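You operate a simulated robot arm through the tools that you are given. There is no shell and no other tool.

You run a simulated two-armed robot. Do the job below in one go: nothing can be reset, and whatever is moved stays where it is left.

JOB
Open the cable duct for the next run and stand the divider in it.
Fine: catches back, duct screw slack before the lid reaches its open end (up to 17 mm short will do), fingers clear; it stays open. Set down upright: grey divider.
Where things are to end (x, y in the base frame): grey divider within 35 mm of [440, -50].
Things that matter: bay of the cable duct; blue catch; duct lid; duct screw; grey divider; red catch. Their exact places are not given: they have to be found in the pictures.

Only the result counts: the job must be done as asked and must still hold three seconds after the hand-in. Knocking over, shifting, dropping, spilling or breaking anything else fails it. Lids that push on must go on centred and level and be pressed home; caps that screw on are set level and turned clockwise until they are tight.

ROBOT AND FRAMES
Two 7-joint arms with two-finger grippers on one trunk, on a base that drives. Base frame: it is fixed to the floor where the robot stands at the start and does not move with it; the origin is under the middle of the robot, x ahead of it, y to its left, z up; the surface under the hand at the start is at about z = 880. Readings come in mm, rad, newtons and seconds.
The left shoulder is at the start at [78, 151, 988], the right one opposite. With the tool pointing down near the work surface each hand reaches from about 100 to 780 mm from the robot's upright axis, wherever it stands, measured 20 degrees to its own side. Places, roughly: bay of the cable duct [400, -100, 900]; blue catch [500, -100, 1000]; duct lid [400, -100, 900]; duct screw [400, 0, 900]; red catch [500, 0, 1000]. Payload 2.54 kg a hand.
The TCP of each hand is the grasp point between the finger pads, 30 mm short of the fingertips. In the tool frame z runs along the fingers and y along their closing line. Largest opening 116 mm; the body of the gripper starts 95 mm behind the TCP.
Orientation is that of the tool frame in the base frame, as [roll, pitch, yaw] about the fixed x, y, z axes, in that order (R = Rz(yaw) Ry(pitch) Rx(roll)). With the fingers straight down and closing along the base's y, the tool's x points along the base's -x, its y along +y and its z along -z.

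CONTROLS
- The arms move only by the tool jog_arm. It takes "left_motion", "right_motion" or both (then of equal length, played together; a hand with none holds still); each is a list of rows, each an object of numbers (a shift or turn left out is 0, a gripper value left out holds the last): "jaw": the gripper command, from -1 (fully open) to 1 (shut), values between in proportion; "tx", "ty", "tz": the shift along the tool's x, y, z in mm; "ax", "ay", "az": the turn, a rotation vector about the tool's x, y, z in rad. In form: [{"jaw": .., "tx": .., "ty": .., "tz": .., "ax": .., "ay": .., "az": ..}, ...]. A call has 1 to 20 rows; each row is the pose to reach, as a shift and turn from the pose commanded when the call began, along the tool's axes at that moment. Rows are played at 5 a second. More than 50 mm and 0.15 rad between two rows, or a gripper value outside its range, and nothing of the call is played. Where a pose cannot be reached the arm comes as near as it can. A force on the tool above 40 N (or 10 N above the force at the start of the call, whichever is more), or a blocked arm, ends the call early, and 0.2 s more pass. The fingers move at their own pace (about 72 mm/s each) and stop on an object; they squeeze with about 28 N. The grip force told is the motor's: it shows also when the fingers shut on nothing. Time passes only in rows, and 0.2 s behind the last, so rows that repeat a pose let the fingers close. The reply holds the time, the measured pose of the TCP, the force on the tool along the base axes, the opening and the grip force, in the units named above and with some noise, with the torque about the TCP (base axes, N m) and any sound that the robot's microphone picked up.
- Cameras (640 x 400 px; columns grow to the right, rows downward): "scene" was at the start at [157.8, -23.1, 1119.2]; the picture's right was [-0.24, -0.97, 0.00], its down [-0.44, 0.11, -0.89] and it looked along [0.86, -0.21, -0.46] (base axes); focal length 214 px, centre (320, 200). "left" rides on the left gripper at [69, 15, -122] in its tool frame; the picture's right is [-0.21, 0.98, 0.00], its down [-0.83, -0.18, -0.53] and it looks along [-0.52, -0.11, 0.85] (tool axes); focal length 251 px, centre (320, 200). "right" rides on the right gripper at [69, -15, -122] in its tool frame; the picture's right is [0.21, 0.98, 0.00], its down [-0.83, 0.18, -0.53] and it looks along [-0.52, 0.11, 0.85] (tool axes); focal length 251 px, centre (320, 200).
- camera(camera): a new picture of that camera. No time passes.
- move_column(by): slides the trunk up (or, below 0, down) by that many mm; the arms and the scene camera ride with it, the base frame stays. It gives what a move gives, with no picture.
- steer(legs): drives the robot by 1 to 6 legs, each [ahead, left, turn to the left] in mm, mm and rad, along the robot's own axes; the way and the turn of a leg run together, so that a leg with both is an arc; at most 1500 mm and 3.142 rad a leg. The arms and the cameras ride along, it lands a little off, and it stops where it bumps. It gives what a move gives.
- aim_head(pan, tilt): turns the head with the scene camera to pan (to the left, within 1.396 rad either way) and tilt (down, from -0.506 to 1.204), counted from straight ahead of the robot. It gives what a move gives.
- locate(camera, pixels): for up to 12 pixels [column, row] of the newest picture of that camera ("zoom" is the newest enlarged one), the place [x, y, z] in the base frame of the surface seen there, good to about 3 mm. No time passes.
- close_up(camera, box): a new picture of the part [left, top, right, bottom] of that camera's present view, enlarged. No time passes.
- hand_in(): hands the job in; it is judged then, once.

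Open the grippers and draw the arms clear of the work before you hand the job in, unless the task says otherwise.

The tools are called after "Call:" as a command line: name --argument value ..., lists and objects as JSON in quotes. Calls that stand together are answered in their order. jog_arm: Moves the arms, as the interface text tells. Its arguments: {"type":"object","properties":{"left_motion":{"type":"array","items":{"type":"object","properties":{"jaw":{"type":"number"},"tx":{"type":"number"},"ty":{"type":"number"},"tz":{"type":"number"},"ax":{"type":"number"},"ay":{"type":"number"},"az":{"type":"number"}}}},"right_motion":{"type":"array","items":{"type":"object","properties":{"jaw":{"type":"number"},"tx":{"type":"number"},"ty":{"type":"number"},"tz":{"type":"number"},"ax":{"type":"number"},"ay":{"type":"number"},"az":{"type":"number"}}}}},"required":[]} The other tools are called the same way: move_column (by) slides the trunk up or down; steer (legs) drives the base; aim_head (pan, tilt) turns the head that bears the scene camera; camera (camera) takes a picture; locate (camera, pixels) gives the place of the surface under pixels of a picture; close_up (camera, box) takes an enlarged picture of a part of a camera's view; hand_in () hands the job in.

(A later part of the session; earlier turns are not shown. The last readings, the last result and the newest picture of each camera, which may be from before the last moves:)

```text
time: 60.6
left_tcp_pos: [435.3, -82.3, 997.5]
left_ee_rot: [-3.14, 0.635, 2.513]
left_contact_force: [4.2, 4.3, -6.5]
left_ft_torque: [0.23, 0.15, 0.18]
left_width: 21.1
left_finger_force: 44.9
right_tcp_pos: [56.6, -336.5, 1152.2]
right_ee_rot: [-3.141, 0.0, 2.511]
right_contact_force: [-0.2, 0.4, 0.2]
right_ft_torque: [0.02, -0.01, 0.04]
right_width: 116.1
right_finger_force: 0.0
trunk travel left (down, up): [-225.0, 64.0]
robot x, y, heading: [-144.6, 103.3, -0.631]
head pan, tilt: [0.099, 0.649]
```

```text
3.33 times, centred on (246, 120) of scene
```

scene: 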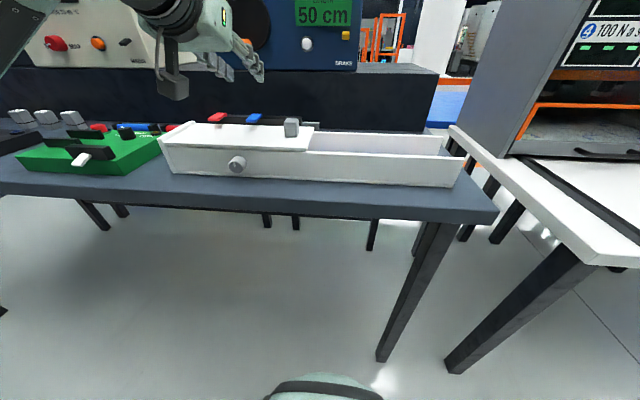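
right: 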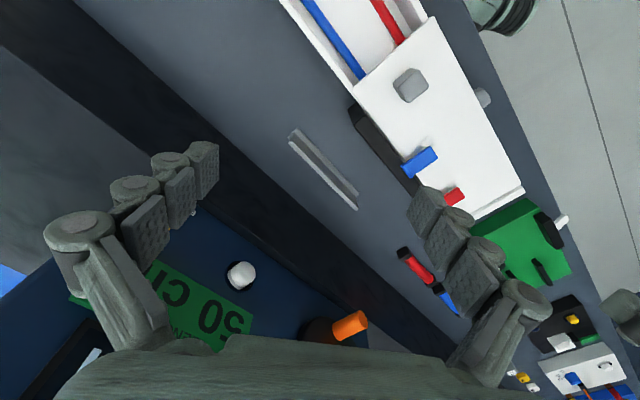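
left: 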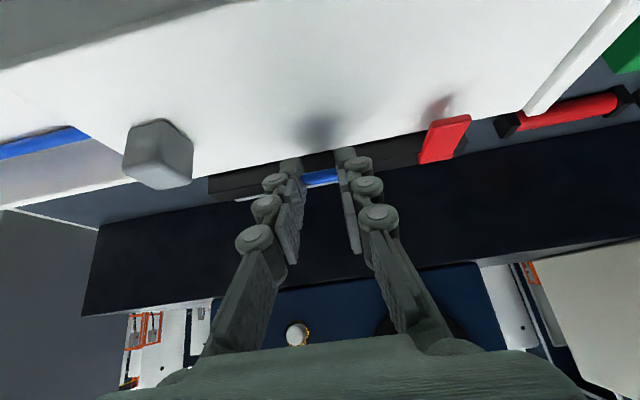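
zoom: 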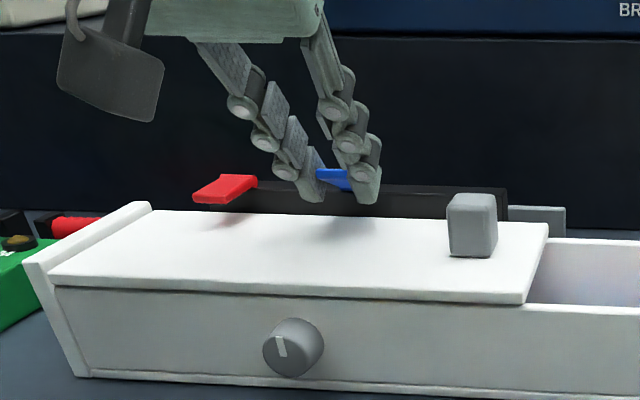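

The blue tab turns up with the hand with only ~8 N. I continue the same hinge rotation by another 0.98 rad to near vertical.

Call:
jog_arm --left_motion '[{"tx": -3.4, "tz": -1.2, "ay": 0.07}, {"tx": -6.9, "tz": -2.05, "ay": 0.14}, {"tx": -10.5, "tz": -2.7, "ay": 0.21}, {"tx": -14.05, "tz": -3.1, "ay": 0.28}, {"tx": -17.6, "tz": -3.2, "ay": 0.35}, {"tx": -21.3, "tz": -3.2, "ay": 0.42}, {"tx": -28.4, "tz": -2.2, "ay": 0.56}, {"tx": -35.4, "tz": -0.3, "ay": 0.7}, {"tx": -42, "tz": 2.6, "ay": 0.84}, {"tx": -48.1, "tz": 6.4, "ay": 0.98}, {"tx": -48.1, "tz": 6.4, "ay": 0.98}]'

Call:
camera --camera "left"

Call:
close_up --camera "scene" --box '[150, 60, 342, 180]'

```text
time: 62.8
left_tcp_pos: [466.0, -105.1, 1019.8]
left_ee_rot: [-3.138, -0.277, 2.506]
left_contact_force: [5.0, 2.8, -6.3]
left_ft_torque: [0.29, -0.36, -0.02]
left_width: 20.9
left_finger_force: 44.9
left hand out of reach, approached as far as the arm can: row 10
right_tcp_pos: [56.5, -337.0, 1151.4]
right_ee_rot: [3.139, 0.0, 2.513]
right_contact_force: [0.3, 0.9, 1.1]
right_ft_torque: [0.0, -0.02, 0.02]
right_width: 116.0
right_finger_force: 0.2
trunk travel left (down, up): [-225.0, 64.0]
robot x, y, heading: [-144.3, 100.8, -0.629]
head pan, tilt: [0.099, 0.649]
stopped in row 10 (left hand): the force on the tool passed its limit at 42 N (the readings are from after the stop); the commanded pose is now the measured one
```

```text
taken
```

left: 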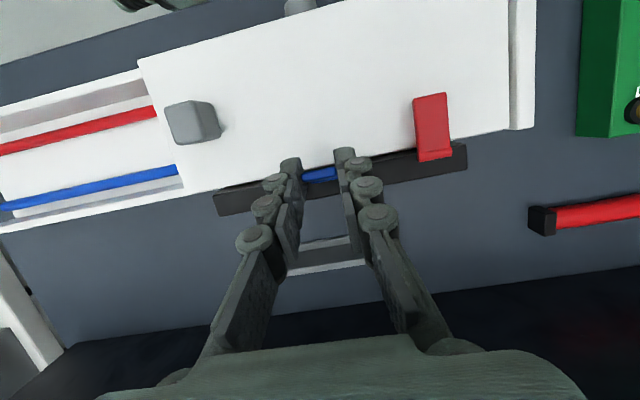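

```text
3.33 times, centred on (246, 120) of scene
```

zoom: 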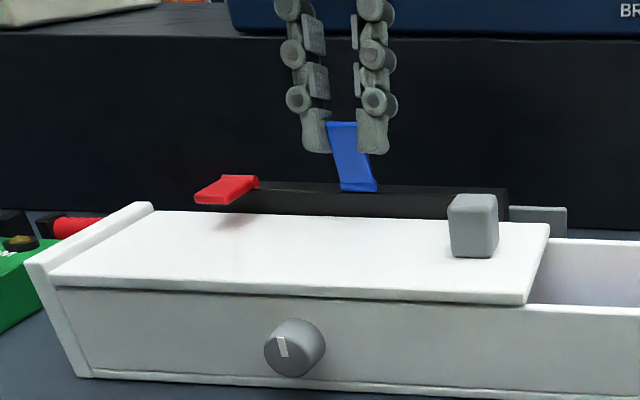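

Blue stands ~77° up; the arm is at its backward-lean limit. I now carry the tab past vertical by translating the grip along the arc without more tilt.

Call:
jog_arm --left_motion '[{"tx": -2.3, "tz": -1}, {"tx": -4.6, "tz": -2.1}, {"tx": -6.9, "tz": -3.1}, {"tx": -9.2, "tz": -4.1}, {"tx": -11.6, "tz": -4.7}, {"tx": -14.1, "tz": -5.2}, {"tx": -16.6, "tz": -5.4}, {"tx": -19.2, "tz": -5.5}, {"tx": -21.9, "tz": -5.3}, {"tx": -24.6, "tz": -4.9}, {"tx": -24.6, "tz": -4.9}]'

Call:
close_up --camera "scene" --box '[150, 60, 342, 180]'

Call:
camera --camera "left"

```text
time: 65.3
left_tcp_pos: [480.2, -115.6, 1024.2]
left_ee_rot: [-3.137, -0.284, 2.503]
left_contact_force: [-11.6, 12.8, 9.7]
left_ft_torque: [0.3, -0.18, -0.11]
left_width: 21.2
left_finger_force: 44.8
right_tcp_pos: [54.7, -335.7, 1151.8]
right_ee_rot: [3.14, 0.005, 2.514]
right_contact_force: [0.4, 0.0, -0.7]
right_ft_torque: [0.02, 0.01, -0.02]
right_width: 115.9
right_finger_force: 0.0
trunk travel left (down, up): [-225.0, 64.0]
robot x, y, heading: [-143.9, 99.9, -0.629]
head pan, tilt: [0.099, 0.649]
stopped in row 11 (left hand): the force on the tool passed its limit at 40 N (the readings are from after the stop); the commanded pose is now the measured one
```

```text
3.33 times, centred on (246, 120) of scene
```

zoom: 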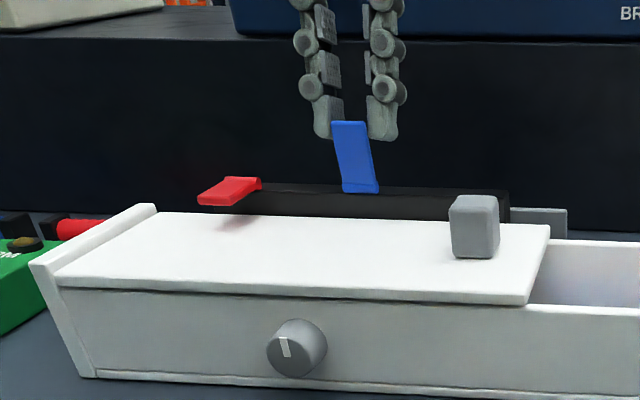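

```text
taken
```

left: 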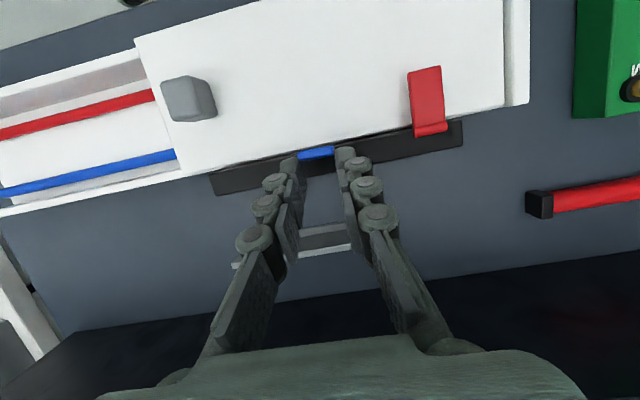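

The tab is now slightly past vertical (~10°) and the force hit the limit, maybe its end stop. I release and see whether it stays back.

Call:
jog_arm --left_motion '[{"jaw": 0.4}, {"jaw": 0.3}, {"jaw": 0.3}]'

Call:
close_up --camera "scene" --box '[150, 60, 342, 180]'

Call:
camera --camera "left"

```text
time: 66.1
left_tcp_pos: [482.3, -119.3, 1020.4]
left_ee_rot: [-3.136, -0.284, 2.501]
left_contact_force: [-0.6, -0.1, 0.6]
left_ft_torque: [-0.01, 0.0, 0.0]
left_width: 40.7
left_finger_force: 0.0
right_tcp_pos: [55.7, -336.2, 1151.4]
right_ee_rot: [3.14, 0.002, 2.515]
right_contact_force: [-0.1, -0.8, 0.5]
right_ft_torque: [-0.01, -0.02, 0.03]
right_width: 115.9
right_finger_force: 0.1
trunk travel left (down, up): [-225.0, 64.0]
robot x, y, heading: [-146.1, 103.0, -0.629]
head pan, tilt: [0.099, 0.649]
```

```text
3.33 times, centred on (246, 120) of scene
```

zoom: 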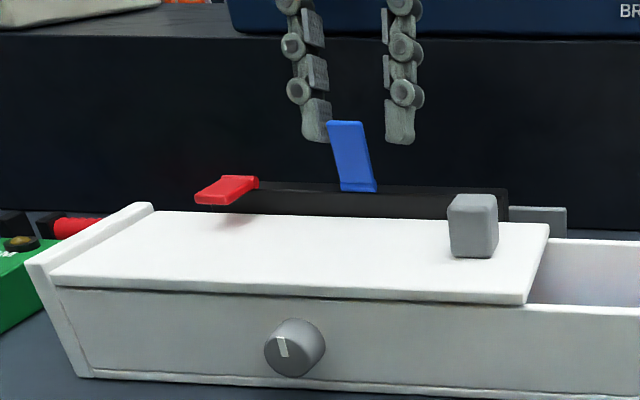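

```text
taken
```

left: 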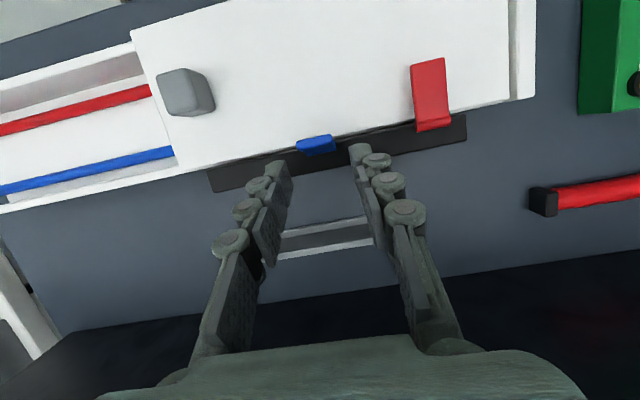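

Blue stays up on its own. I locate its top edge to see its lean.

Call:
locate --camera "left" --pixels '[[305, 146], [325, 141], [315, 138], [316, 151], [318, 148]]'

Call:
close_up --camera "left" --box '[260, 90, 420, 190]'

Call:
locate --camera "scene" --pixels '[[253, 97], [254, 105], [257, 116]]'

```text
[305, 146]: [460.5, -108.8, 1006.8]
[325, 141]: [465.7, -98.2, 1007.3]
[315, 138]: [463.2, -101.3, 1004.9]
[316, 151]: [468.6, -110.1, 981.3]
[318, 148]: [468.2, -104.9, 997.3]
```

```text
4.00 times, centred on (340, 140) of left
```

zoom: 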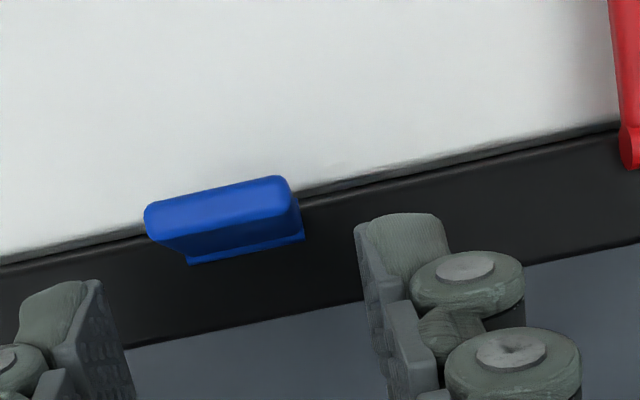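

```text
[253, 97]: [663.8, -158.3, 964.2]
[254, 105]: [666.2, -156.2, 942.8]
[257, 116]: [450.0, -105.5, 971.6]
```

The tab's tip is at v≈436, z≈1007: it stands ~12° short of vertical and holds by friction. I'll push it further back with closed fingers; first I raise, level the hand, move in front of the tab and shut the jaws.

Call:
jog_arm --left_motion '[{"tx": 10, "tz": -34}, {"tx": 20, "tz": -67, "jaw": 0.3}, {"tx": 41, "tz": -61, "ay": -0.14, "jaw": 1}, {"tx": 63, "tz": -55, "ay": -0.284, "jaw": 1}, {"tx": 63, "tz": -55, "ay": -0.284, "jaw": 1}, {"tx": 63, "tz": -55, "ay": -0.284, "jaw": 1}]'

Call:
camera --camera "left"

```text
time: 67.5
left_tcp_pos: [445.4, -91.9, 1093.7]
left_ee_rot: [-3.134, 0.001, 2.506]
left_contact_force: [0.1, -0.1, -0.6]
left_ft_torque: [0.0, 0.01, -0.04]
left_width: 0.3
left_finger_force: 27.8
left hand out of reach, approached as far as the arm can: row 1, 2
right_tcp_pos: [56.5, -335.5, 1151.8]
right_ee_rot: [3.14, 0.002, 2.511]
right_contact_force: [-0.5, 0.0, 0.4]
right_ft_torque: [0.02, -0.01, 0.03]
right_width: 116.1
right_finger_force: 0.0
trunk travel left (down, up): [-225.0, 64.0]
robot x, y, heading: [-147.7, 104.1, -0.631]
head pan, tilt: [0.099, 0.649]
```

```text
taken
```

left: 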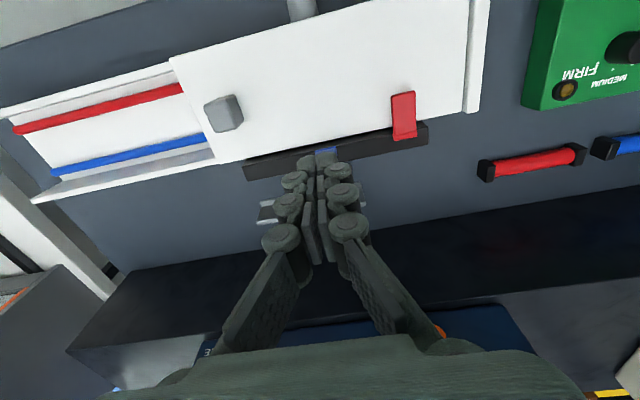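

Closed fingers hover in front of the blue tab (v≈414, u≈188). I descend 80 mm so the tips are at z≈984, then push backward gently.

Call:
jog_arm --left_motion '[{"tx": 3, "tz": 40}, {"tx": 3, "tz": 80}, {"tx": 3, "tz": 80}, {"tx": -3, "tz": 80}, {"tx": -8, "tz": 80}, {"tx": -13, "tz": 80}, {"tx": -18, "tz": 80}, {"tx": -18, "tz": 80}]'

Call:
camera --camera "left"

Call:
close_up --camera "scene" --box '[150, 60, 342, 180]'

```text
time: 69.1
left_tcp_pos: [453.8, -95.8, 1011.3]
left_ee_rot: [-3.14, -0.016, 2.495]
left_contact_force: [-20.2, 16.6, -2.5]
left_ft_torque: [0.11, 0.05, 0.07]
left_width: 6.1
left_finger_force: 28.9
right_tcp_pos: [54.1, -333.5, 1153.3]
right_ee_rot: [3.14, 0.001, 2.514]
right_contact_force: [-0.4, 0.1, 0.1]
right_ft_torque: [0.02, -0.01, -0.01]
right_width: 116.0
right_finger_force: 0.0
trunk travel left (down, up): [-225.0, 64.0]
robot x, y, heading: [-145.0, 103.8, -0.626]
head pan, tilt: [0.099, 0.649]
stopped in row 7 (left hand): the force on the tool passed its limit at 43 N (the readings are from after the stop); the commanded pose is now the measured one
```

```text
taken
```

left: 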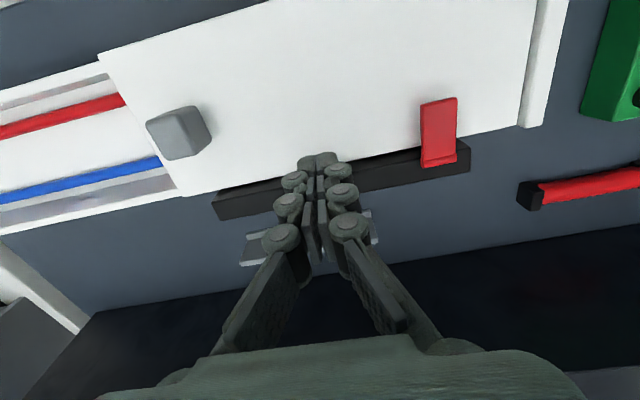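

```text
3.33 times, centred on (246, 120) of scene
```

zoom: 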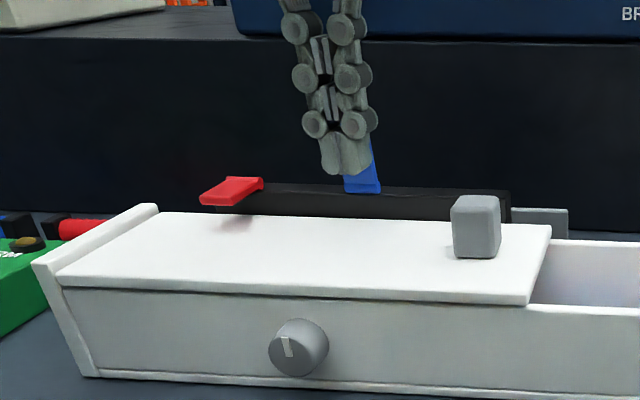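

The tab meets a firm stop (43 N, no motion): blue is fully back and stays. I back off, rise, and move over to the red catch (u≈266), reopening the jaws to 45 mm.

Call:
jog_arm --left_motion '[{"tx": 20}, {"tx": 28, "tz": -30}, {"tx": 30, "ty": 20, "tz": -55, "jaw": 0.224}, {"tx": 30, "ty": 50, "tz": -55, "az": -0.018}, {"tx": 30, "ty": 77.5, "tz": -55, "az": -0.018}, {"tx": 30, "ty": 77.5, "tz": -55, "az": -0.018}]'

Call:
camera --camera "left"

Call:
close_up --camera "scene" --box '[150, 60, 342, 180]'

```text
time: 70.5
left_tcp_pos: [479.7, -20.9, 1064.4]
left_ee_rot: [-3.137, -0.013, 2.515]
left_contact_force: [0.0, 0.6, 0.1]
left_ft_torque: [0.0, 0.04, -0.03]
left_width: 44.8
left_finger_force: 0.0
right_tcp_pos: [56.0, -337.1, 1151.1]
right_ee_rot: [3.14, 0.001, 2.513]
right_contact_force: [-0.4, 0.2, -0.4]
right_ft_torque: [-0.01, 0.02, -0.02]
right_width: 116.0
right_finger_force: 0.1
trunk travel left (down, up): [-225.0, 64.0]
robot x, y, heading: [-145.8, 102.4, -0.629]
head pan, tilt: [0.099, 0.649]
```

```text
taken
```

left: 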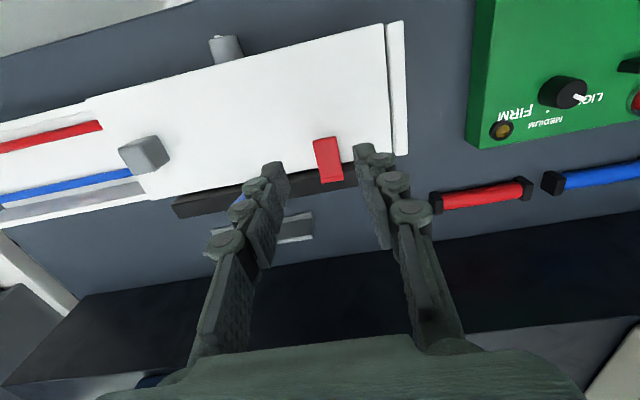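

```text
3.33 times, centred on (246, 120) of scene
```

zoom: 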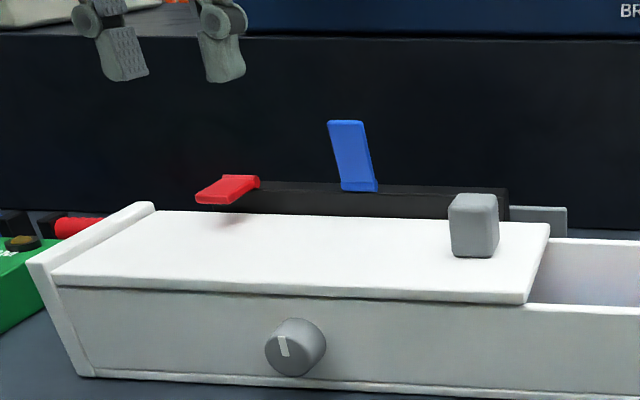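

Blue holds its place. I locate the red tab's edges from here for its centre line.

Call:
locate --camera "left" --pixels '[[316, 155], [338, 152], [325, 142], [331, 178], [328, 160]]'

Call:
jog_arm --left_motion '[{"tx": 5, "ay": -0.15}, {"tx": 5, "ay": -0.3}, {"tx": 5, "ay": -0.45}, {"tx": 5, "ay": -0.6}, {"tx": 5, "ay": -0.75}, {"tx": 5, "ay": -0.9}, {"tx": 5, "ay": -1.06}, {"tx": 5, "ay": -1.06}]'

```text
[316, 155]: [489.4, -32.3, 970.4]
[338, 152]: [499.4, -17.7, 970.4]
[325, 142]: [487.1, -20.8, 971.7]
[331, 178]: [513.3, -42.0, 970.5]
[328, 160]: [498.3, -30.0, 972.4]
```

```text
refused: row 7 steps farther than a row can; nothing moved
```

Red's centre line is u≈269 (+4 mm). I shift and tilt the hand forward 60° again in allowed steps.

Call:
jog_arm --left_motion '[{"tx": 5, "ty": 4, "ay": -0.145}, {"tx": 5, "ty": 4, "ay": -0.29}, {"tx": 5, "ty": 4, "ay": -0.435}, {"tx": 5, "ty": 4, "ay": -0.58}, {"tx": 5, "ty": 4, "ay": -0.725}, {"tx": 5, "ty": 4, "ay": -0.87}, {"tx": 5, "ty": 4, "ay": -1.015}, {"tx": 5, "ty": 4, "ay": -1.07}, {"tx": 5, "ty": 4, "ay": -1.07}]'

Call:
camera --camera "left"

```text
time: 72.5
left_tcp_pos: [477.5, -15.3, 1064.5]
left_ee_rot: [-3.133, 1.058, 2.522]
left_contact_force: [0.9, -0.4, 0.5]
left_ft_torque: [0.02, 0.0, 0.05]
left_width: 45.3
left_finger_force: 0.0
right_tcp_pos: [55.0, -335.9, 1152.2]
right_ee_rot: [3.14, 0.001, 2.514]
right_contact_force: [-0.1, -0.5, -0.3]
right_ft_torque: [0.02, 0.0, -0.03]
right_width: 116.2
right_finger_force: 0.0
trunk travel left (down, up): [-225.0, 64.0]
robot x, y, heading: [-144.0, 100.1, -0.628]
head pan, tilt: [0.099, 0.649]
```

```text
taken
```

left: 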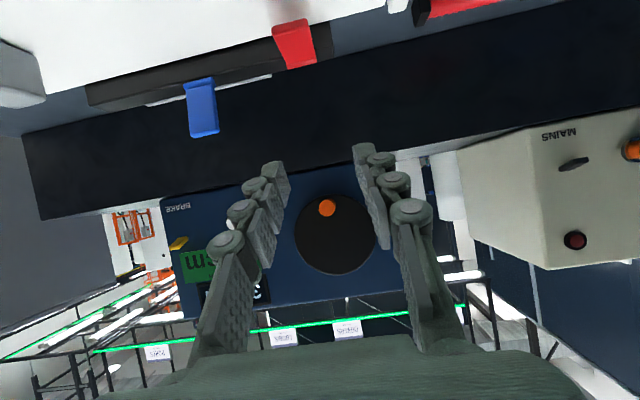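

The hand is tilted and aligned with red (u≈268). I descend 87 mm so the fingers straddle the red tab's tip, then close.

Call:
jog_arm --left_motion '[{"tx": 35, "tz": 19}, {"tx": 65, "tz": 35}, {"tx": 77.3, "tz": 41.1}, {"tx": 77.3, "tz": 41.1}]'

Call:
camera --camera "left"

```text
time: 73.5
left_tcp_pos: [475.5, -13.4, 976.9]
left_ee_rot: [-3.134, 1.06, 2.524]
left_contact_force: [-0.3, -0.3, 0.0]
left_ft_torque: [0.0, 0.02, -0.03]
left_width: 45.1
left_finger_force: 0.0
right_tcp_pos: [54.7, -335.5, 1152.3]
right_ee_rot: [3.14, 0.002, 2.512]
right_contact_force: [0.2, 0.0, -1.0]
right_ft_torque: [-0.04, 0.01, -0.02]
right_width: 116.1
right_finger_force: 0.1
trunk travel left (down, up): [-225.0, 64.0]
robot x, y, heading: [-144.5, 103.4, -0.632]
head pan, tilt: [0.099, 0.649]
```

```text
taken
```

left: 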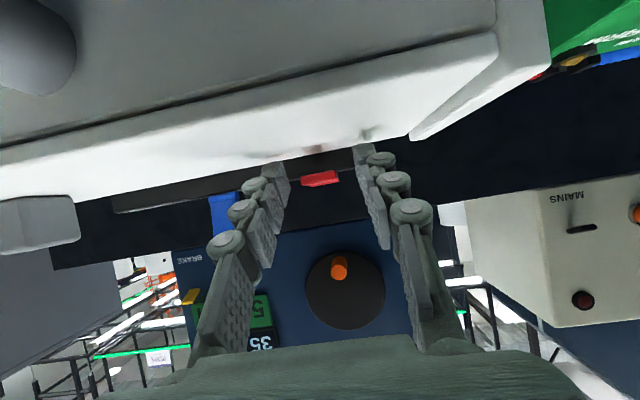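

The red tab is centred between the fingers at [320,179]. I close and rotate about the hinge in the same way as for blue.

Call:
jog_arm --left_motion '[{"jaw": 0.6}, {"jaw": 1}, {"jaw": 1}, {"jaw": 1}]'

Call:
jog_arm --left_motion '[{"tx": -3.4, "tz": -1.2, "ay": 0.07}, {"tx": -6.9, "tz": -2.05, "ay": 0.14}, {"tx": -10.5, "tz": -2.7, "ay": 0.21}, {"tx": -14.05, "tz": -3.1, "ay": 0.28}, {"tx": -17.6, "tz": -3.2, "ay": 0.35}, {"tx": -21.3, "tz": -3.2, "ay": 0.42}, {"tx": -28.4, "tz": -2.2, "ay": 0.56}, {"tx": -35.4, "tz": -0.3, "ay": 0.7}, {"tx": -42, "tz": 2.6, "ay": 0.84}, {"tx": -42, "tz": 2.6, "ay": 0.84}]'

Call:
close_up --camera "scene" --box '[150, 60, 342, 180]'

```text
time: 74.5
left_tcp_pos: [475.6, -14.4, 977.1]
left_ee_rot: [-3.136, 1.057, 2.521]
left_contact_force: [-1.3, -3.3, 0.6]
left_ft_torque: [0.01, 0.03, -0.13]
left_width: 21.0
left_finger_force: 44.9
right_tcp_pos: [54.2, -336.8, 1150.3]
right_ee_rot: [3.14, 0.001, 2.513]
right_contact_force: [-0.4, 0.5, 0.6]
right_ft_torque: [0.0, 0.0, -0.02]
right_width: 115.8
right_finger_force: 0.0
trunk travel left (down, up): [-225.0, 64.0]
robot x, y, heading: [-143.7, 105.5, -0.626]
head pan, tilt: [0.099, 0.649]
```

```text
time: 76.7
left_tcp_pos: [493.6, -27.2, 1011.6]
left_ee_rot: [-3.14, 0.211, 2.512]
left_contact_force: [-22.4, -0.7, -17.5]
left_ft_torque: [0.63, 1.01, -0.09]
left_width: 20.9
left_finger_force: 44.9
right_tcp_pos: [54.9, -337.0, 1151.4]
right_ee_rot: [3.138, 0.002, 2.512]
right_contact_force: [-0.9, 0.4, -0.5]
right_ft_torque: [0.01, 0.0, 0.0]
right_width: 115.8
right_finger_force: 0.0
trunk travel left (down, up): [-225.0, 64.0]
robot x, y, heading: [-143.4, 101.8, -0.626]
head pan, tilt: [0.099, 0.649]
```

```text
3.33 times, centred on (246, 120) of scene
```

zoom: 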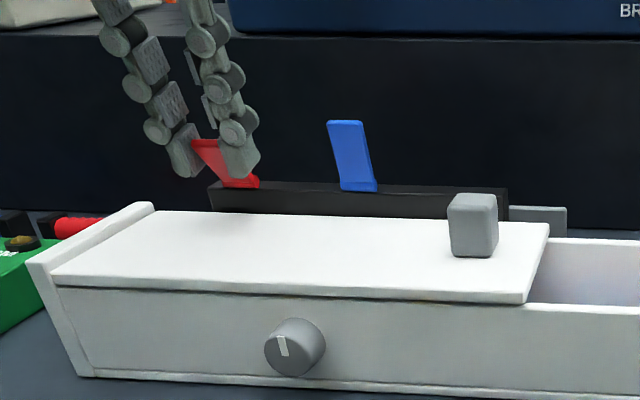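

Red is half-way up (~48°), with some side load. I continue the rotation with a ~1 mm correction to relieve it.

Call:
jog_arm --left_motion '[{"tx": -2.2, "tz": -0.4, "ay": 0.07}, {"tx": -5.7, "tz": -1.25, "ay": 0.14}, {"tx": -9.3, "tz": -1.9, "ay": 0.21}, {"tx": -12.8, "tz": -2.3, "ay": 0.28}, {"tx": -16.4, "tz": -2.4, "ay": 0.35}, {"tx": -20.1, "tz": -2.4, "ay": 0.42}, {"tx": -23.6, "tz": -2, "ay": 0.49}, {"tx": -23.6, "tz": -2, "ay": 0.49}]'

Call:
close_up --camera "scene" --box '[150, 60, 342, 180]'

```text
time: 78.5
left_tcp_pos: [511.6, -40.7, 1018.2]
left_ee_rot: [-3.137, -0.274, 2.514]
left_contact_force: [-25.0, -2.7, -22.9]
left_ft_torque: [0.36, 1.05, 0.04]
left_width: 20.9
left_finger_force: 45.1
right_tcp_pos: [55.6, -336.2, 1150.3]
right_ee_rot: [3.141, -0.002, 2.514]
right_contact_force: [0.1, 0.4, 0.2]
right_ft_torque: [-0.04, -0.02, 0.01]
right_width: 115.8
right_finger_force: 0.1
trunk travel left (down, up): [-225.0, 64.0]
robot x, y, heading: [-143.7, 100.5, -0.624]
head pan, tilt: [0.099, 0.649]
```

```text
3.33 times, centred on (246, 120) of scene
```

zoom: 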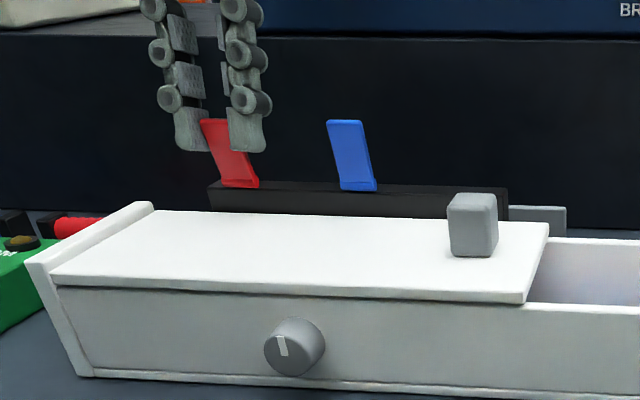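

Red is about as far up as blue was at this point. I carry it on by translating along the arc a little.

Call:
jog_arm --left_motion '[{"tx": -2, "tz": 0}, {"tx": -4, "tz": 0}, {"tx": -6, "tz": -1}, {"tx": -8, "tz": -1.5}, {"tx": -10, "tz": -2}, {"tx": -12, "tz": -2}]'

Call:
jog_arm --left_motion '[{"jaw": 0.4}, {"jaw": 0.3}, {"jaw": 0.3}]'

Call:
close_up --camera "scene" --box '[150, 60, 342, 180]'

Call:
camera --camera "left"

```text
time: 79.9
left_tcp_pos: [518.3, -44.4, 1022.0]
left_ee_rot: [-3.141, -0.275, 2.516]
left_contact_force: [-35.8, 5.3, -2.4]
left_ft_torque: [0.5, 1.16, 0.04]
left_width: 20.9
left_finger_force: 45.1
right_tcp_pos: [52.5, -335.8, 1152.1]
right_ee_rot: [3.138, 0.005, 2.514]
right_contact_force: [-0.3, -0.1, -1.0]
right_ft_torque: [-0.05, 0.02, 0.01]
right_width: 116.1
right_finger_force: 0.1
trunk travel left (down, up): [-225.0, 64.0]
robot x, y, heading: [-146.9, 102.5, -0.628]
head pan, tilt: [0.099, 0.649]
```

```text
time: 80.7
left_tcp_pos: [522.9, -45.8, 1017.9]
left_ee_rot: [-3.139, -0.27, 2.516]
left_contact_force: [-1.3, -0.4, -0.5]
left_ft_torque: [0.01, 0.01, 0.0]
left_width: 40.5
left_finger_force: 0.1
right_tcp_pos: [55.2, -336.4, 1150.8]
right_ee_rot: [3.14, 0.002, 2.514]
right_contact_force: [-0.5, -0.1, -0.1]
right_ft_torque: [-0.01, 0.0, 0.01]
right_width: 116.1
right_finger_force: 0.1
trunk travel left (down, up): [-225.0, 64.0]
robot x, y, heading: [-147.7, 101.4, -0.63]
head pan, tilt: [0.099, 0.649]
```

```text
3.33 times, centred on (246, 120) of scene
```

zoom: 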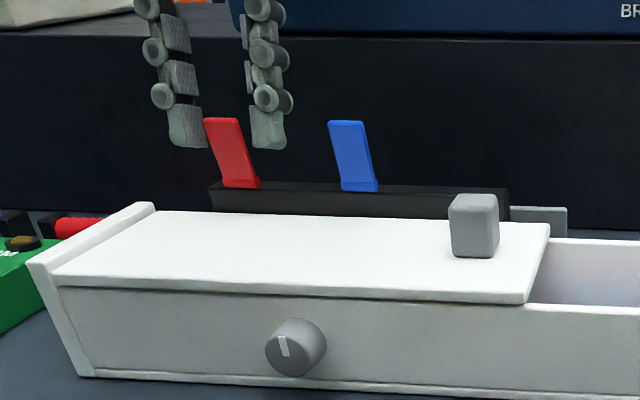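

```text
taken
```

left: 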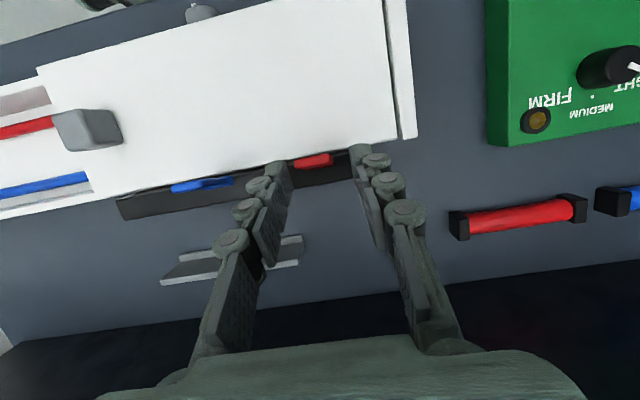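

Both catches stand up alike. I locate both tips to compare their lean.

Call:
locate --camera "left" --pixels '[[303, 159], [323, 156], [313, 165], [182, 186], [215, 181], [200, 188]]'

Call:
close_up --camera "left" --box '[150, 110, 390, 260]'

```text
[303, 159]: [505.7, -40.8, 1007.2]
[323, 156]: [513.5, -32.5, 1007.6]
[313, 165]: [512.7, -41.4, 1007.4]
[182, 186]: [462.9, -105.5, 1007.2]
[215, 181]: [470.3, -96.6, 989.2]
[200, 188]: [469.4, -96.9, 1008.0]
```

```text
2.67 times, centred on (270, 185) of left
```

zoom: 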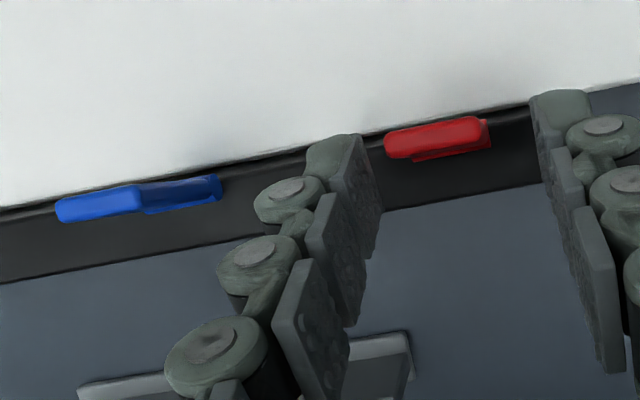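

Both tips sit at v≈436, z≈1007. To be certain red is at its stop too, I repeat the closed-finger push on it: rise, level, shut jaws in front of it.

Call:
jog_arm --left_motion '[{"tx": 10, "tz": -34}, {"tx": 20, "tz": -67}, {"tx": 41, "tz": -61, "ay": -0.14, "jaw": 1}, {"tx": 60, "ty": -1, "tz": -55, "ay": -0.27, "jaw": 1}, {"tx": 60, "ty": -1, "tz": -55, "ay": -0.27, "jaw": 1}, {"tx": 60, "ty": -1, "tz": -55, "ay": -0.27, "jaw": 1}]'

Call:
jog_arm --left_motion '[{"tx": 3, "tz": 40}, {"tx": 3, "tz": 78}, {"tx": 3, "tz": 78}, {"tx": -2, "tz": 78}, {"tx": -6, "tz": 78}, {"tx": -10, "tz": 78}, {"tx": -13, "tz": 78}, {"tx": -15, "tz": 78}]'

Call:
close_up --camera "scene" --box '[150, 60, 342, 180]'

```text
time: 82.1
left_tcp_pos: [487.1, -21.0, 1089.3]
left_ee_rot: [-3.136, -0.001, 2.519]
left_contact_force: [-0.2, 0.5, 0.3]
left_ft_torque: [0.0, 0.01, 0.0]
left_width: 0.0
left_finger_force: 28.2
left hand out of reach, approached as far as the arm can: row 1, 2
right_tcp_pos: [55.4, -334.8, 1150.6]
right_ee_rot: [3.141, 0.001, 2.515]
right_contact_force: [-0.2, 0.7, 0.2]
right_ft_torque: [0.0, 0.01, -0.01]
right_width: 116.1
right_finger_force: 0.1
trunk travel left (down, up): [-225.0, 64.0]
robot x, y, heading: [-147.1, 102.0, -0.628]
head pan, tilt: [0.099, 0.649]
```

```text
time: 83.9
left_tcp_pos: [498.7, -30.4, 1009.2]
left_ee_rot: [-3.139, -0.001, 2.517]
left_contact_force: [-6.4, 3.3, -0.4]
left_ft_torque: [-0.03, 0.04, -0.01]
left_width: 6.3
left_finger_force: 28.7
right_tcp_pos: [54.5, -336.1, 1151.6]
right_ee_rot: [3.141, 0.002, 2.514]
right_contact_force: [1.2, -0.2, 0.3]
right_ft_torque: [-0.01, -0.01, -0.02]
right_width: 116.0
right_finger_force: 0.0
trunk travel left (down, up): [-225.0, 64.0]
robot x, y, heading: [-145.3, 99.3, -0.626]
head pan, tilt: [0.099, 0.649]
```

```text
3.33 times, centred on (246, 120) of scene
```

zoom: 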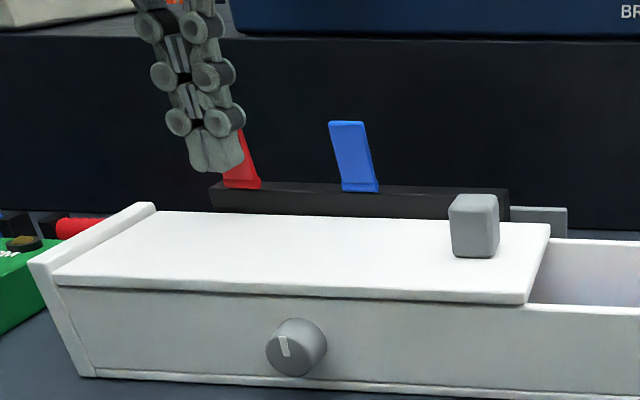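

Just touching (7 N) at v≈421. I push 4 mm more to feel for the stop.

Call:
jog_arm --left_motion '[{"tx": -1}, {"tx": -2}, {"tx": -3}, {"tx": -4}, {"tx": -4}]'

```text
time: 85.1
left_tcp_pos: [500.2, -30.1, 1009.8]
left_ee_rot: [-3.14, -0.001, 2.517]
left_contact_force: [-21.2, 14.0, 2.4]
left_ft_torque: [-0.09, 0.15, -0.01]
left_width: 6.2
left_finger_force: 28.2
right_tcp_pos: [54.0, -333.8, 1152.6]
right_ee_rot: [3.14, 0.004, 2.514]
right_contact_force: [-0.1, 0.1, -0.2]
right_ft_torque: [0.03, -0.02, 0.0]
right_width: 116.3
right_finger_force: 0.0
trunk travel left (down, up): [-225.0, 64.0]
robot x, y, heading: [-147.9, 104.2, -0.628]
head pan, tilt: [0.099, 0.649]
```

Red also meets a firm stop (25 N, ~1 mm), so both catches are fully back. I back the left hand off and raise it out of the way.

Call:
jog_arm --left_motion '[{"tx": 25}, {"tx": 30, "tz": -45}, {"tx": 40, "tz": -90}, {"tx": 60, "ty": 20, "tz": -130}, {"tx": 80, "ty": 40, "tz": -150, "jaw": -0.2}, {"tx": 80, "ty": 40, "tz": -150}]'

Call:
aim_head --pan -0.15 --tilt 0.65

Call:
camera --camera "scene"

Call:
camera --camera "right"

```text
time: 86.5
left_tcp_pos: [461.1, 46.2, 1156.1]
left_ee_rot: [-3.138, -0.002, 2.516]
left_contact_force: [-0.3, 0.2, -0.3]
left_ft_torque: [-0.01, -0.02, 0.02]
left_width: 69.6
left_finger_force: 0.0
right_tcp_pos: [55.8, -335.5, 1151.3]
right_ee_rot: [3.138, 0.0, 2.513]
right_contact_force: [-0.3, 0.0, 1.2]
right_ft_torque: [-0.02, -0.02, -0.01]
right_width: 115.9
right_finger_force: 0.1
trunk travel left (down, up): [-225.0, 64.0]
robot x, y, heading: [-145.3, 105.0, -0.624]
head pan, tilt: [0.099, 0.649]
```

```text
time: 87.2
left_tcp_pos: [460.9, 46.2, 1156.0]
left_ee_rot: [-3.139, -0.002, 2.517]
left_contact_force: [0.1, 0.0, -0.2]
left_ft_torque: [-0.01, 0.01, 0.02]
left_width: 69.8
left_finger_force: 0.1
right_tcp_pos: [55.5, -336.6, 1150.4]
right_ee_rot: [3.14, 0.002, 2.512]
right_contact_force: [-0.1, -0.3, -0.5]
right_ft_torque: [0.02, 0.01, 0.01]
right_width: 115.7
right_finger_force: 0.0
trunk travel left (down, up): [-225.0, 64.0]
robot x, y, heading: [-145.8, 101.8, -0.624]
head pan, tilt: [-0.15, 0.649]
```

```text
taken
```

scene: 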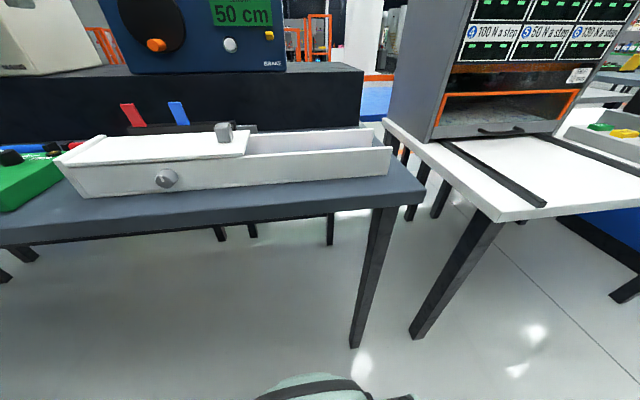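

```text
taken
```

right: 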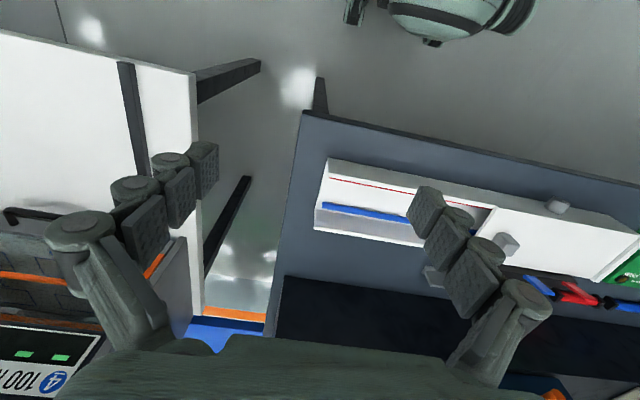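

I move the right hand over the lid handle (v≈379, u≈100) at height 1060, with jaws half closed to ~60 mm.

Call:
jog_arm --right_motion '[{"tx": -15, "ty": 42, "jaw": -0.05}, {"tx": -32, "ty": 85}, {"tx": -50, "ty": 127}, {"tx": -68, "ty": 170}, {"tx": -85, "ty": 212}, {"tx": -102, "ty": 255}, {"tx": -119, "ty": 297}, {"tx": -134, "ty": 338}, {"tx": -134, "ty": 338, "tz": 45}, {"tx": -134, "ty": 338, "tz": 90}, {"tx": -134, "ty": 338, "tz": 90}]'

Call:
camera --camera "right"

Call:
camera --camera "scene"

```text
time: 89.6
left_tcp_pos: [462.2, 47.9, 1157.3]
left_ee_rot: [-3.137, -0.002, 2.515]
left_contact_force: [-0.1, 0.6, -0.3]
left_ft_torque: [-0.03, -0.01, -0.01]
left_width: 69.5
left_finger_force: 0.0
right_tcp_pos: [362.5, -140.2, 1062.9]
right_ee_rot: [3.14, 0.002, 2.513]
right_contact_force: [-0.2, -0.4, 0.2]
right_ft_torque: [-0.01, -0.01, -0.04]
right_width: 61.0
right_finger_force: 0.0
right hand out of reach, approached as far as the arm can: row 8
trunk travel left (down, up): [-225.0, 64.0]
robot x, y, heading: [-147.9, 98.4, -0.626]
head pan, tilt: [-0.15, 0.649]
```

```text
taken
```

right: 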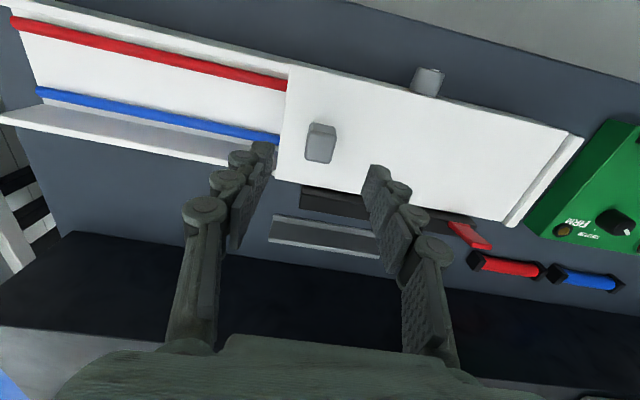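

```text
taken
```

scene: 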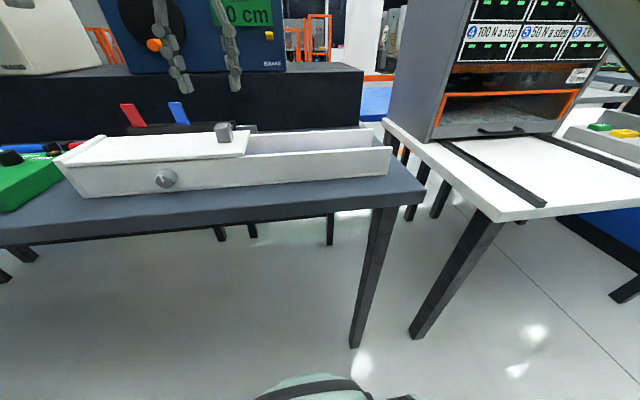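

The handle is at [320,142] in the right view, between the fingers. I locate its top face corners.

Call:
locate --camera "right" --pixels '[[321, 129], [312, 126], [332, 130], [308, 140], [335, 145], [320, 155], [360, 100], [290, 70], [180, 90], [160, 110], [150, 135]]'

Call:
close_up --camera "right" --box '[240, 80, 400, 180]'

```text
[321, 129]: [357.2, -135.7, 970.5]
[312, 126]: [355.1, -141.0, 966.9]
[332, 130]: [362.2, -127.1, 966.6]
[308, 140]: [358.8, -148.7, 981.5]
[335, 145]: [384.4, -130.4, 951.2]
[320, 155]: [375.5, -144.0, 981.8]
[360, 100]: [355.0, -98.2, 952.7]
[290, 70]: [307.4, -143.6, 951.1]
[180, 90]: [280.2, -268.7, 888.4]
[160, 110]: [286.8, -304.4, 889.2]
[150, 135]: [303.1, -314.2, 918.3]
```

```text
4.00 times, centred on (320, 130) of right
```

zoom: 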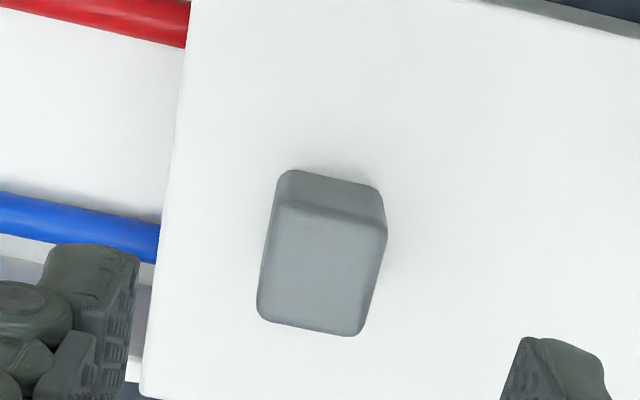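

I locate the handle's top centre and edges on the zoom.

Call:
locate --camera "zoom" --pixels '[[322, 270], [265, 265], [375, 280], [310, 322], [335, 220]]'

```text
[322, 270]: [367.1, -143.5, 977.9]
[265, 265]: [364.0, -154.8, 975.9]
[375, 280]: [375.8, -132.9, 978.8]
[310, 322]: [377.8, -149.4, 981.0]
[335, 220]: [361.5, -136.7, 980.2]
```

Handle centre is v≈382, u≈100.5, about 25 mm wide. I shift 6 mm, descend to z≈985 (tips 5 mm over the lid) and close.

Call:
jog_arm --right_motion '[{"tx": -6, "ty": 1, "tz": 35}, {"tx": -6, "ty": 1, "tz": 65}, {"tx": -6, "ty": 1, "tz": 78}, {"tx": -6, "ty": 1, "tz": 78}, {"tx": -6, "ty": 1, "tz": 78, "jaw": 0.4}, {"tx": -6, "ty": 1, "tz": 78, "jaw": 1}, {"tx": -6, "ty": 1, "tz": 78, "jaw": 1}, {"tx": -6, "ty": 1, "tz": 78, "jaw": 1}]'

Call:
camera --camera "right"

```text
time: 91.4
left_tcp_pos: [461.5, 47.8, 1155.4]
left_ee_rot: [-3.139, -0.003, 2.518]
left_contact_force: [0.7, -0.4, 0.1]
left_ft_torque: [0.02, 0.02, 0.0]
left_width: 69.5
left_finger_force: 0.1
right_tcp_pos: [366.8, -144.5, 982.1]
right_ee_rot: [3.142, 0.002, 2.514]
right_contact_force: [0.0, 0.5, -1.4]
right_ft_torque: [-0.1, -0.19, -0.02]
right_width: 24.2
right_finger_force: 44.6
trunk travel left (down, up): [-225.0, 64.0]
robot x, y, heading: [-144.4, 101.5, -0.63]
head pan, tilt: [-0.15, 0.649]
```

```text
taken
```

right: 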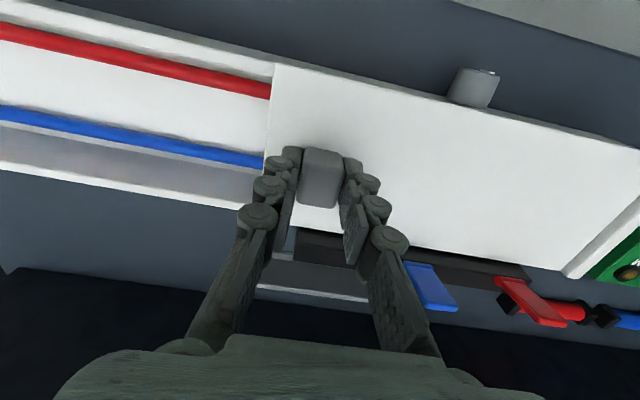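

The handle is held (24 mm). I slide the lid a first 15 mm toward its open end (−y of the tool) and check the forces.

Call:
jog_arm --right_motion '[{"ty": -3}, {"ty": -6}, {"ty": -9}, {"ty": -12}, {"ty": -15}, {"ty": -15}]'

Call:
camera --camera "right"

```text
time: 92.8
left_tcp_pos: [462.4, 47.3, 1155.5]
left_ee_rot: [-3.138, -0.002, 2.516]
left_contact_force: [-0.4, -0.1, 0.0]
left_ft_torque: [-0.03, 0.01, 0.0]
left_width: 69.7
left_finger_force: 0.0
right_tcp_pos: [359.6, -156.5, 982.4]
right_ee_rot: [3.141, -0.002, 2.514]
right_contact_force: [-2.0, 1.9, -14.0]
right_ft_torque: [-0.3, -0.38, 0.08]
right_width: 24.4
right_finger_force: 45.0
trunk travel left (down, up): [-225.0, 64.0]
robot x, y, heading: [-144.9, 100.8, -0.626]
head pan, tilt: [-0.15, 0.649]
```

```text
taken
```

right: 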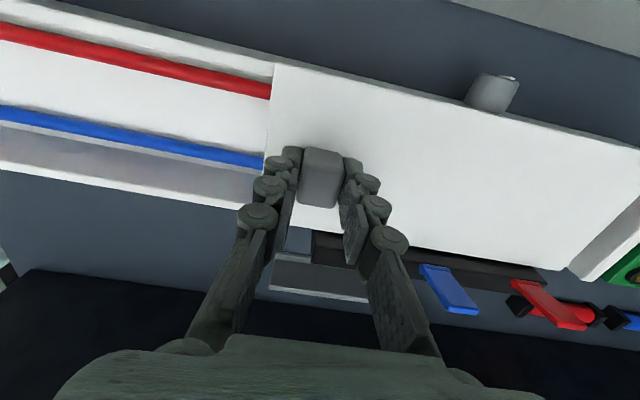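

The lid slides with the hand easily. I continue along the duct by about 110 mm, easing down 1 mm to relieve the vertical load.

Call:
jog_arm --right_motion '[{"ty": -5, "tz": 0.8}, {"ty": -11, "tz": 0.8}, {"ty": -17, "tz": 0.8}, {"ty": -23, "tz": 0.8}, {"ty": -29, "tz": 0.8}, {"ty": -35, "tz": 0.8}, {"ty": -41, "tz": 0.8}, {"ty": -47, "tz": 0.8}, {"ty": -53, "tz": 0.8}, {"ty": -59, "tz": 0.8}, {"ty": -65, "tz": 0.8}, {"ty": -71, "tz": 0.8}, {"ty": -77, "tz": 0.8}, {"ty": -83, "tz": 0.8}, {"ty": -89, "tz": 0.8}, {"ty": -95, "tz": 0.8}, {"ty": -101, "tz": 0.8}, {"ty": -107, "tz": 0.8}, {"ty": -110, "tz": 0.8}, {"ty": -110, "tz": 0.8}]'

Call:
camera --camera "scene"

```text
time: 97.0
left_tcp_pos: [462.9, 45.8, 1155.8]
left_ee_rot: [-3.138, -0.001, 2.515]
left_contact_force: [-0.4, -0.3, 0.4]
left_ft_torque: [0.01, 0.01, 0.03]
left_width: 69.6
left_finger_force: 0.1
right_tcp_pos: [294.4, -244.2, 982.9]
right_ee_rot: [3.141, 0.0, 2.514]
right_contact_force: [1.0, 0.8, -3.8]
right_ft_torque: [0.21, 0.14, 0.01]
right_width: 24.1
right_finger_force: 45.1
trunk travel left (down, up): [-225.0, 64.0]
robot x, y, heading: [-147.0, 103.7, -0.629]
head pan, tilt: [-0.15, 0.649]
```

```text
taken
```

scene: 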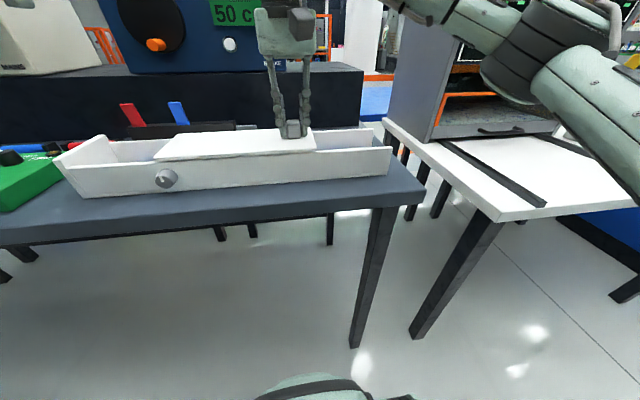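

The lid has moved 123 mm smoothly. I continue another ~114 mm.

Call:
jog_arm --right_motion '[{"ty": -6}, {"ty": -12}, {"ty": -18}, {"ty": -24}, {"ty": -30}, {"ty": -36}, {"ty": -42}, {"ty": -48}, {"ty": -54}, {"ty": -60}, {"ty": -66}, {"ty": -72}, {"ty": -78}, {"ty": -84}, {"ty": -90}, {"ty": -96}, {"ty": -102}, {"ty": -108}, {"ty": -114}, {"ty": -114}]'

Call:
camera --camera "scene"

Call:
camera --camera "right"

```text
time: 101.2
left_tcp_pos: [462.7, 46.9, 1156.6]
left_ee_rot: [-3.139, -0.002, 2.519]
left_contact_force: [0.1, 0.1, -0.9]
left_ft_torque: [-0.01, 0.01, 0.01]
left_width: 69.6
left_finger_force: 0.1
right_tcp_pos: [227.7, -337.7, 983.7]
right_ee_rot: [-3.141, 0.001, 2.514]
right_contact_force: [2.1, -0.5, -1.0]
right_ft_torque: [-0.88, -1.16, 0.0]
right_width: 24.4
right_finger_force: 45.1
trunk travel left (down, up): [-225.0, 64.0]
robot x, y, heading: [-150.2, 98.9, -0.63]
head pan, tilt: [-0.15, 0.649]
```

```text
taken
```

scene: 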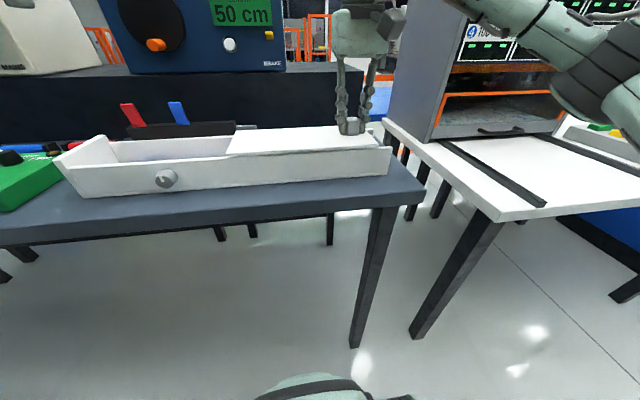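

```text
taken
```

right: 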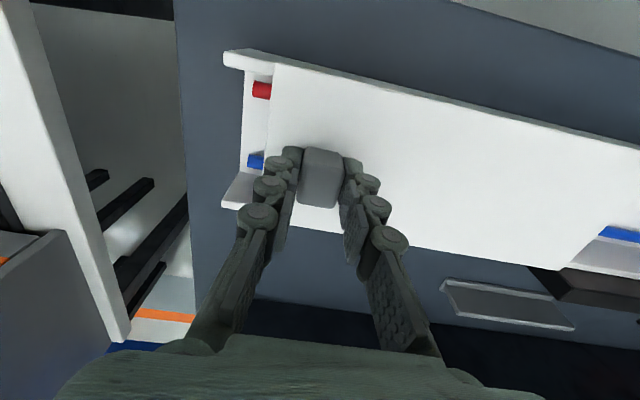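

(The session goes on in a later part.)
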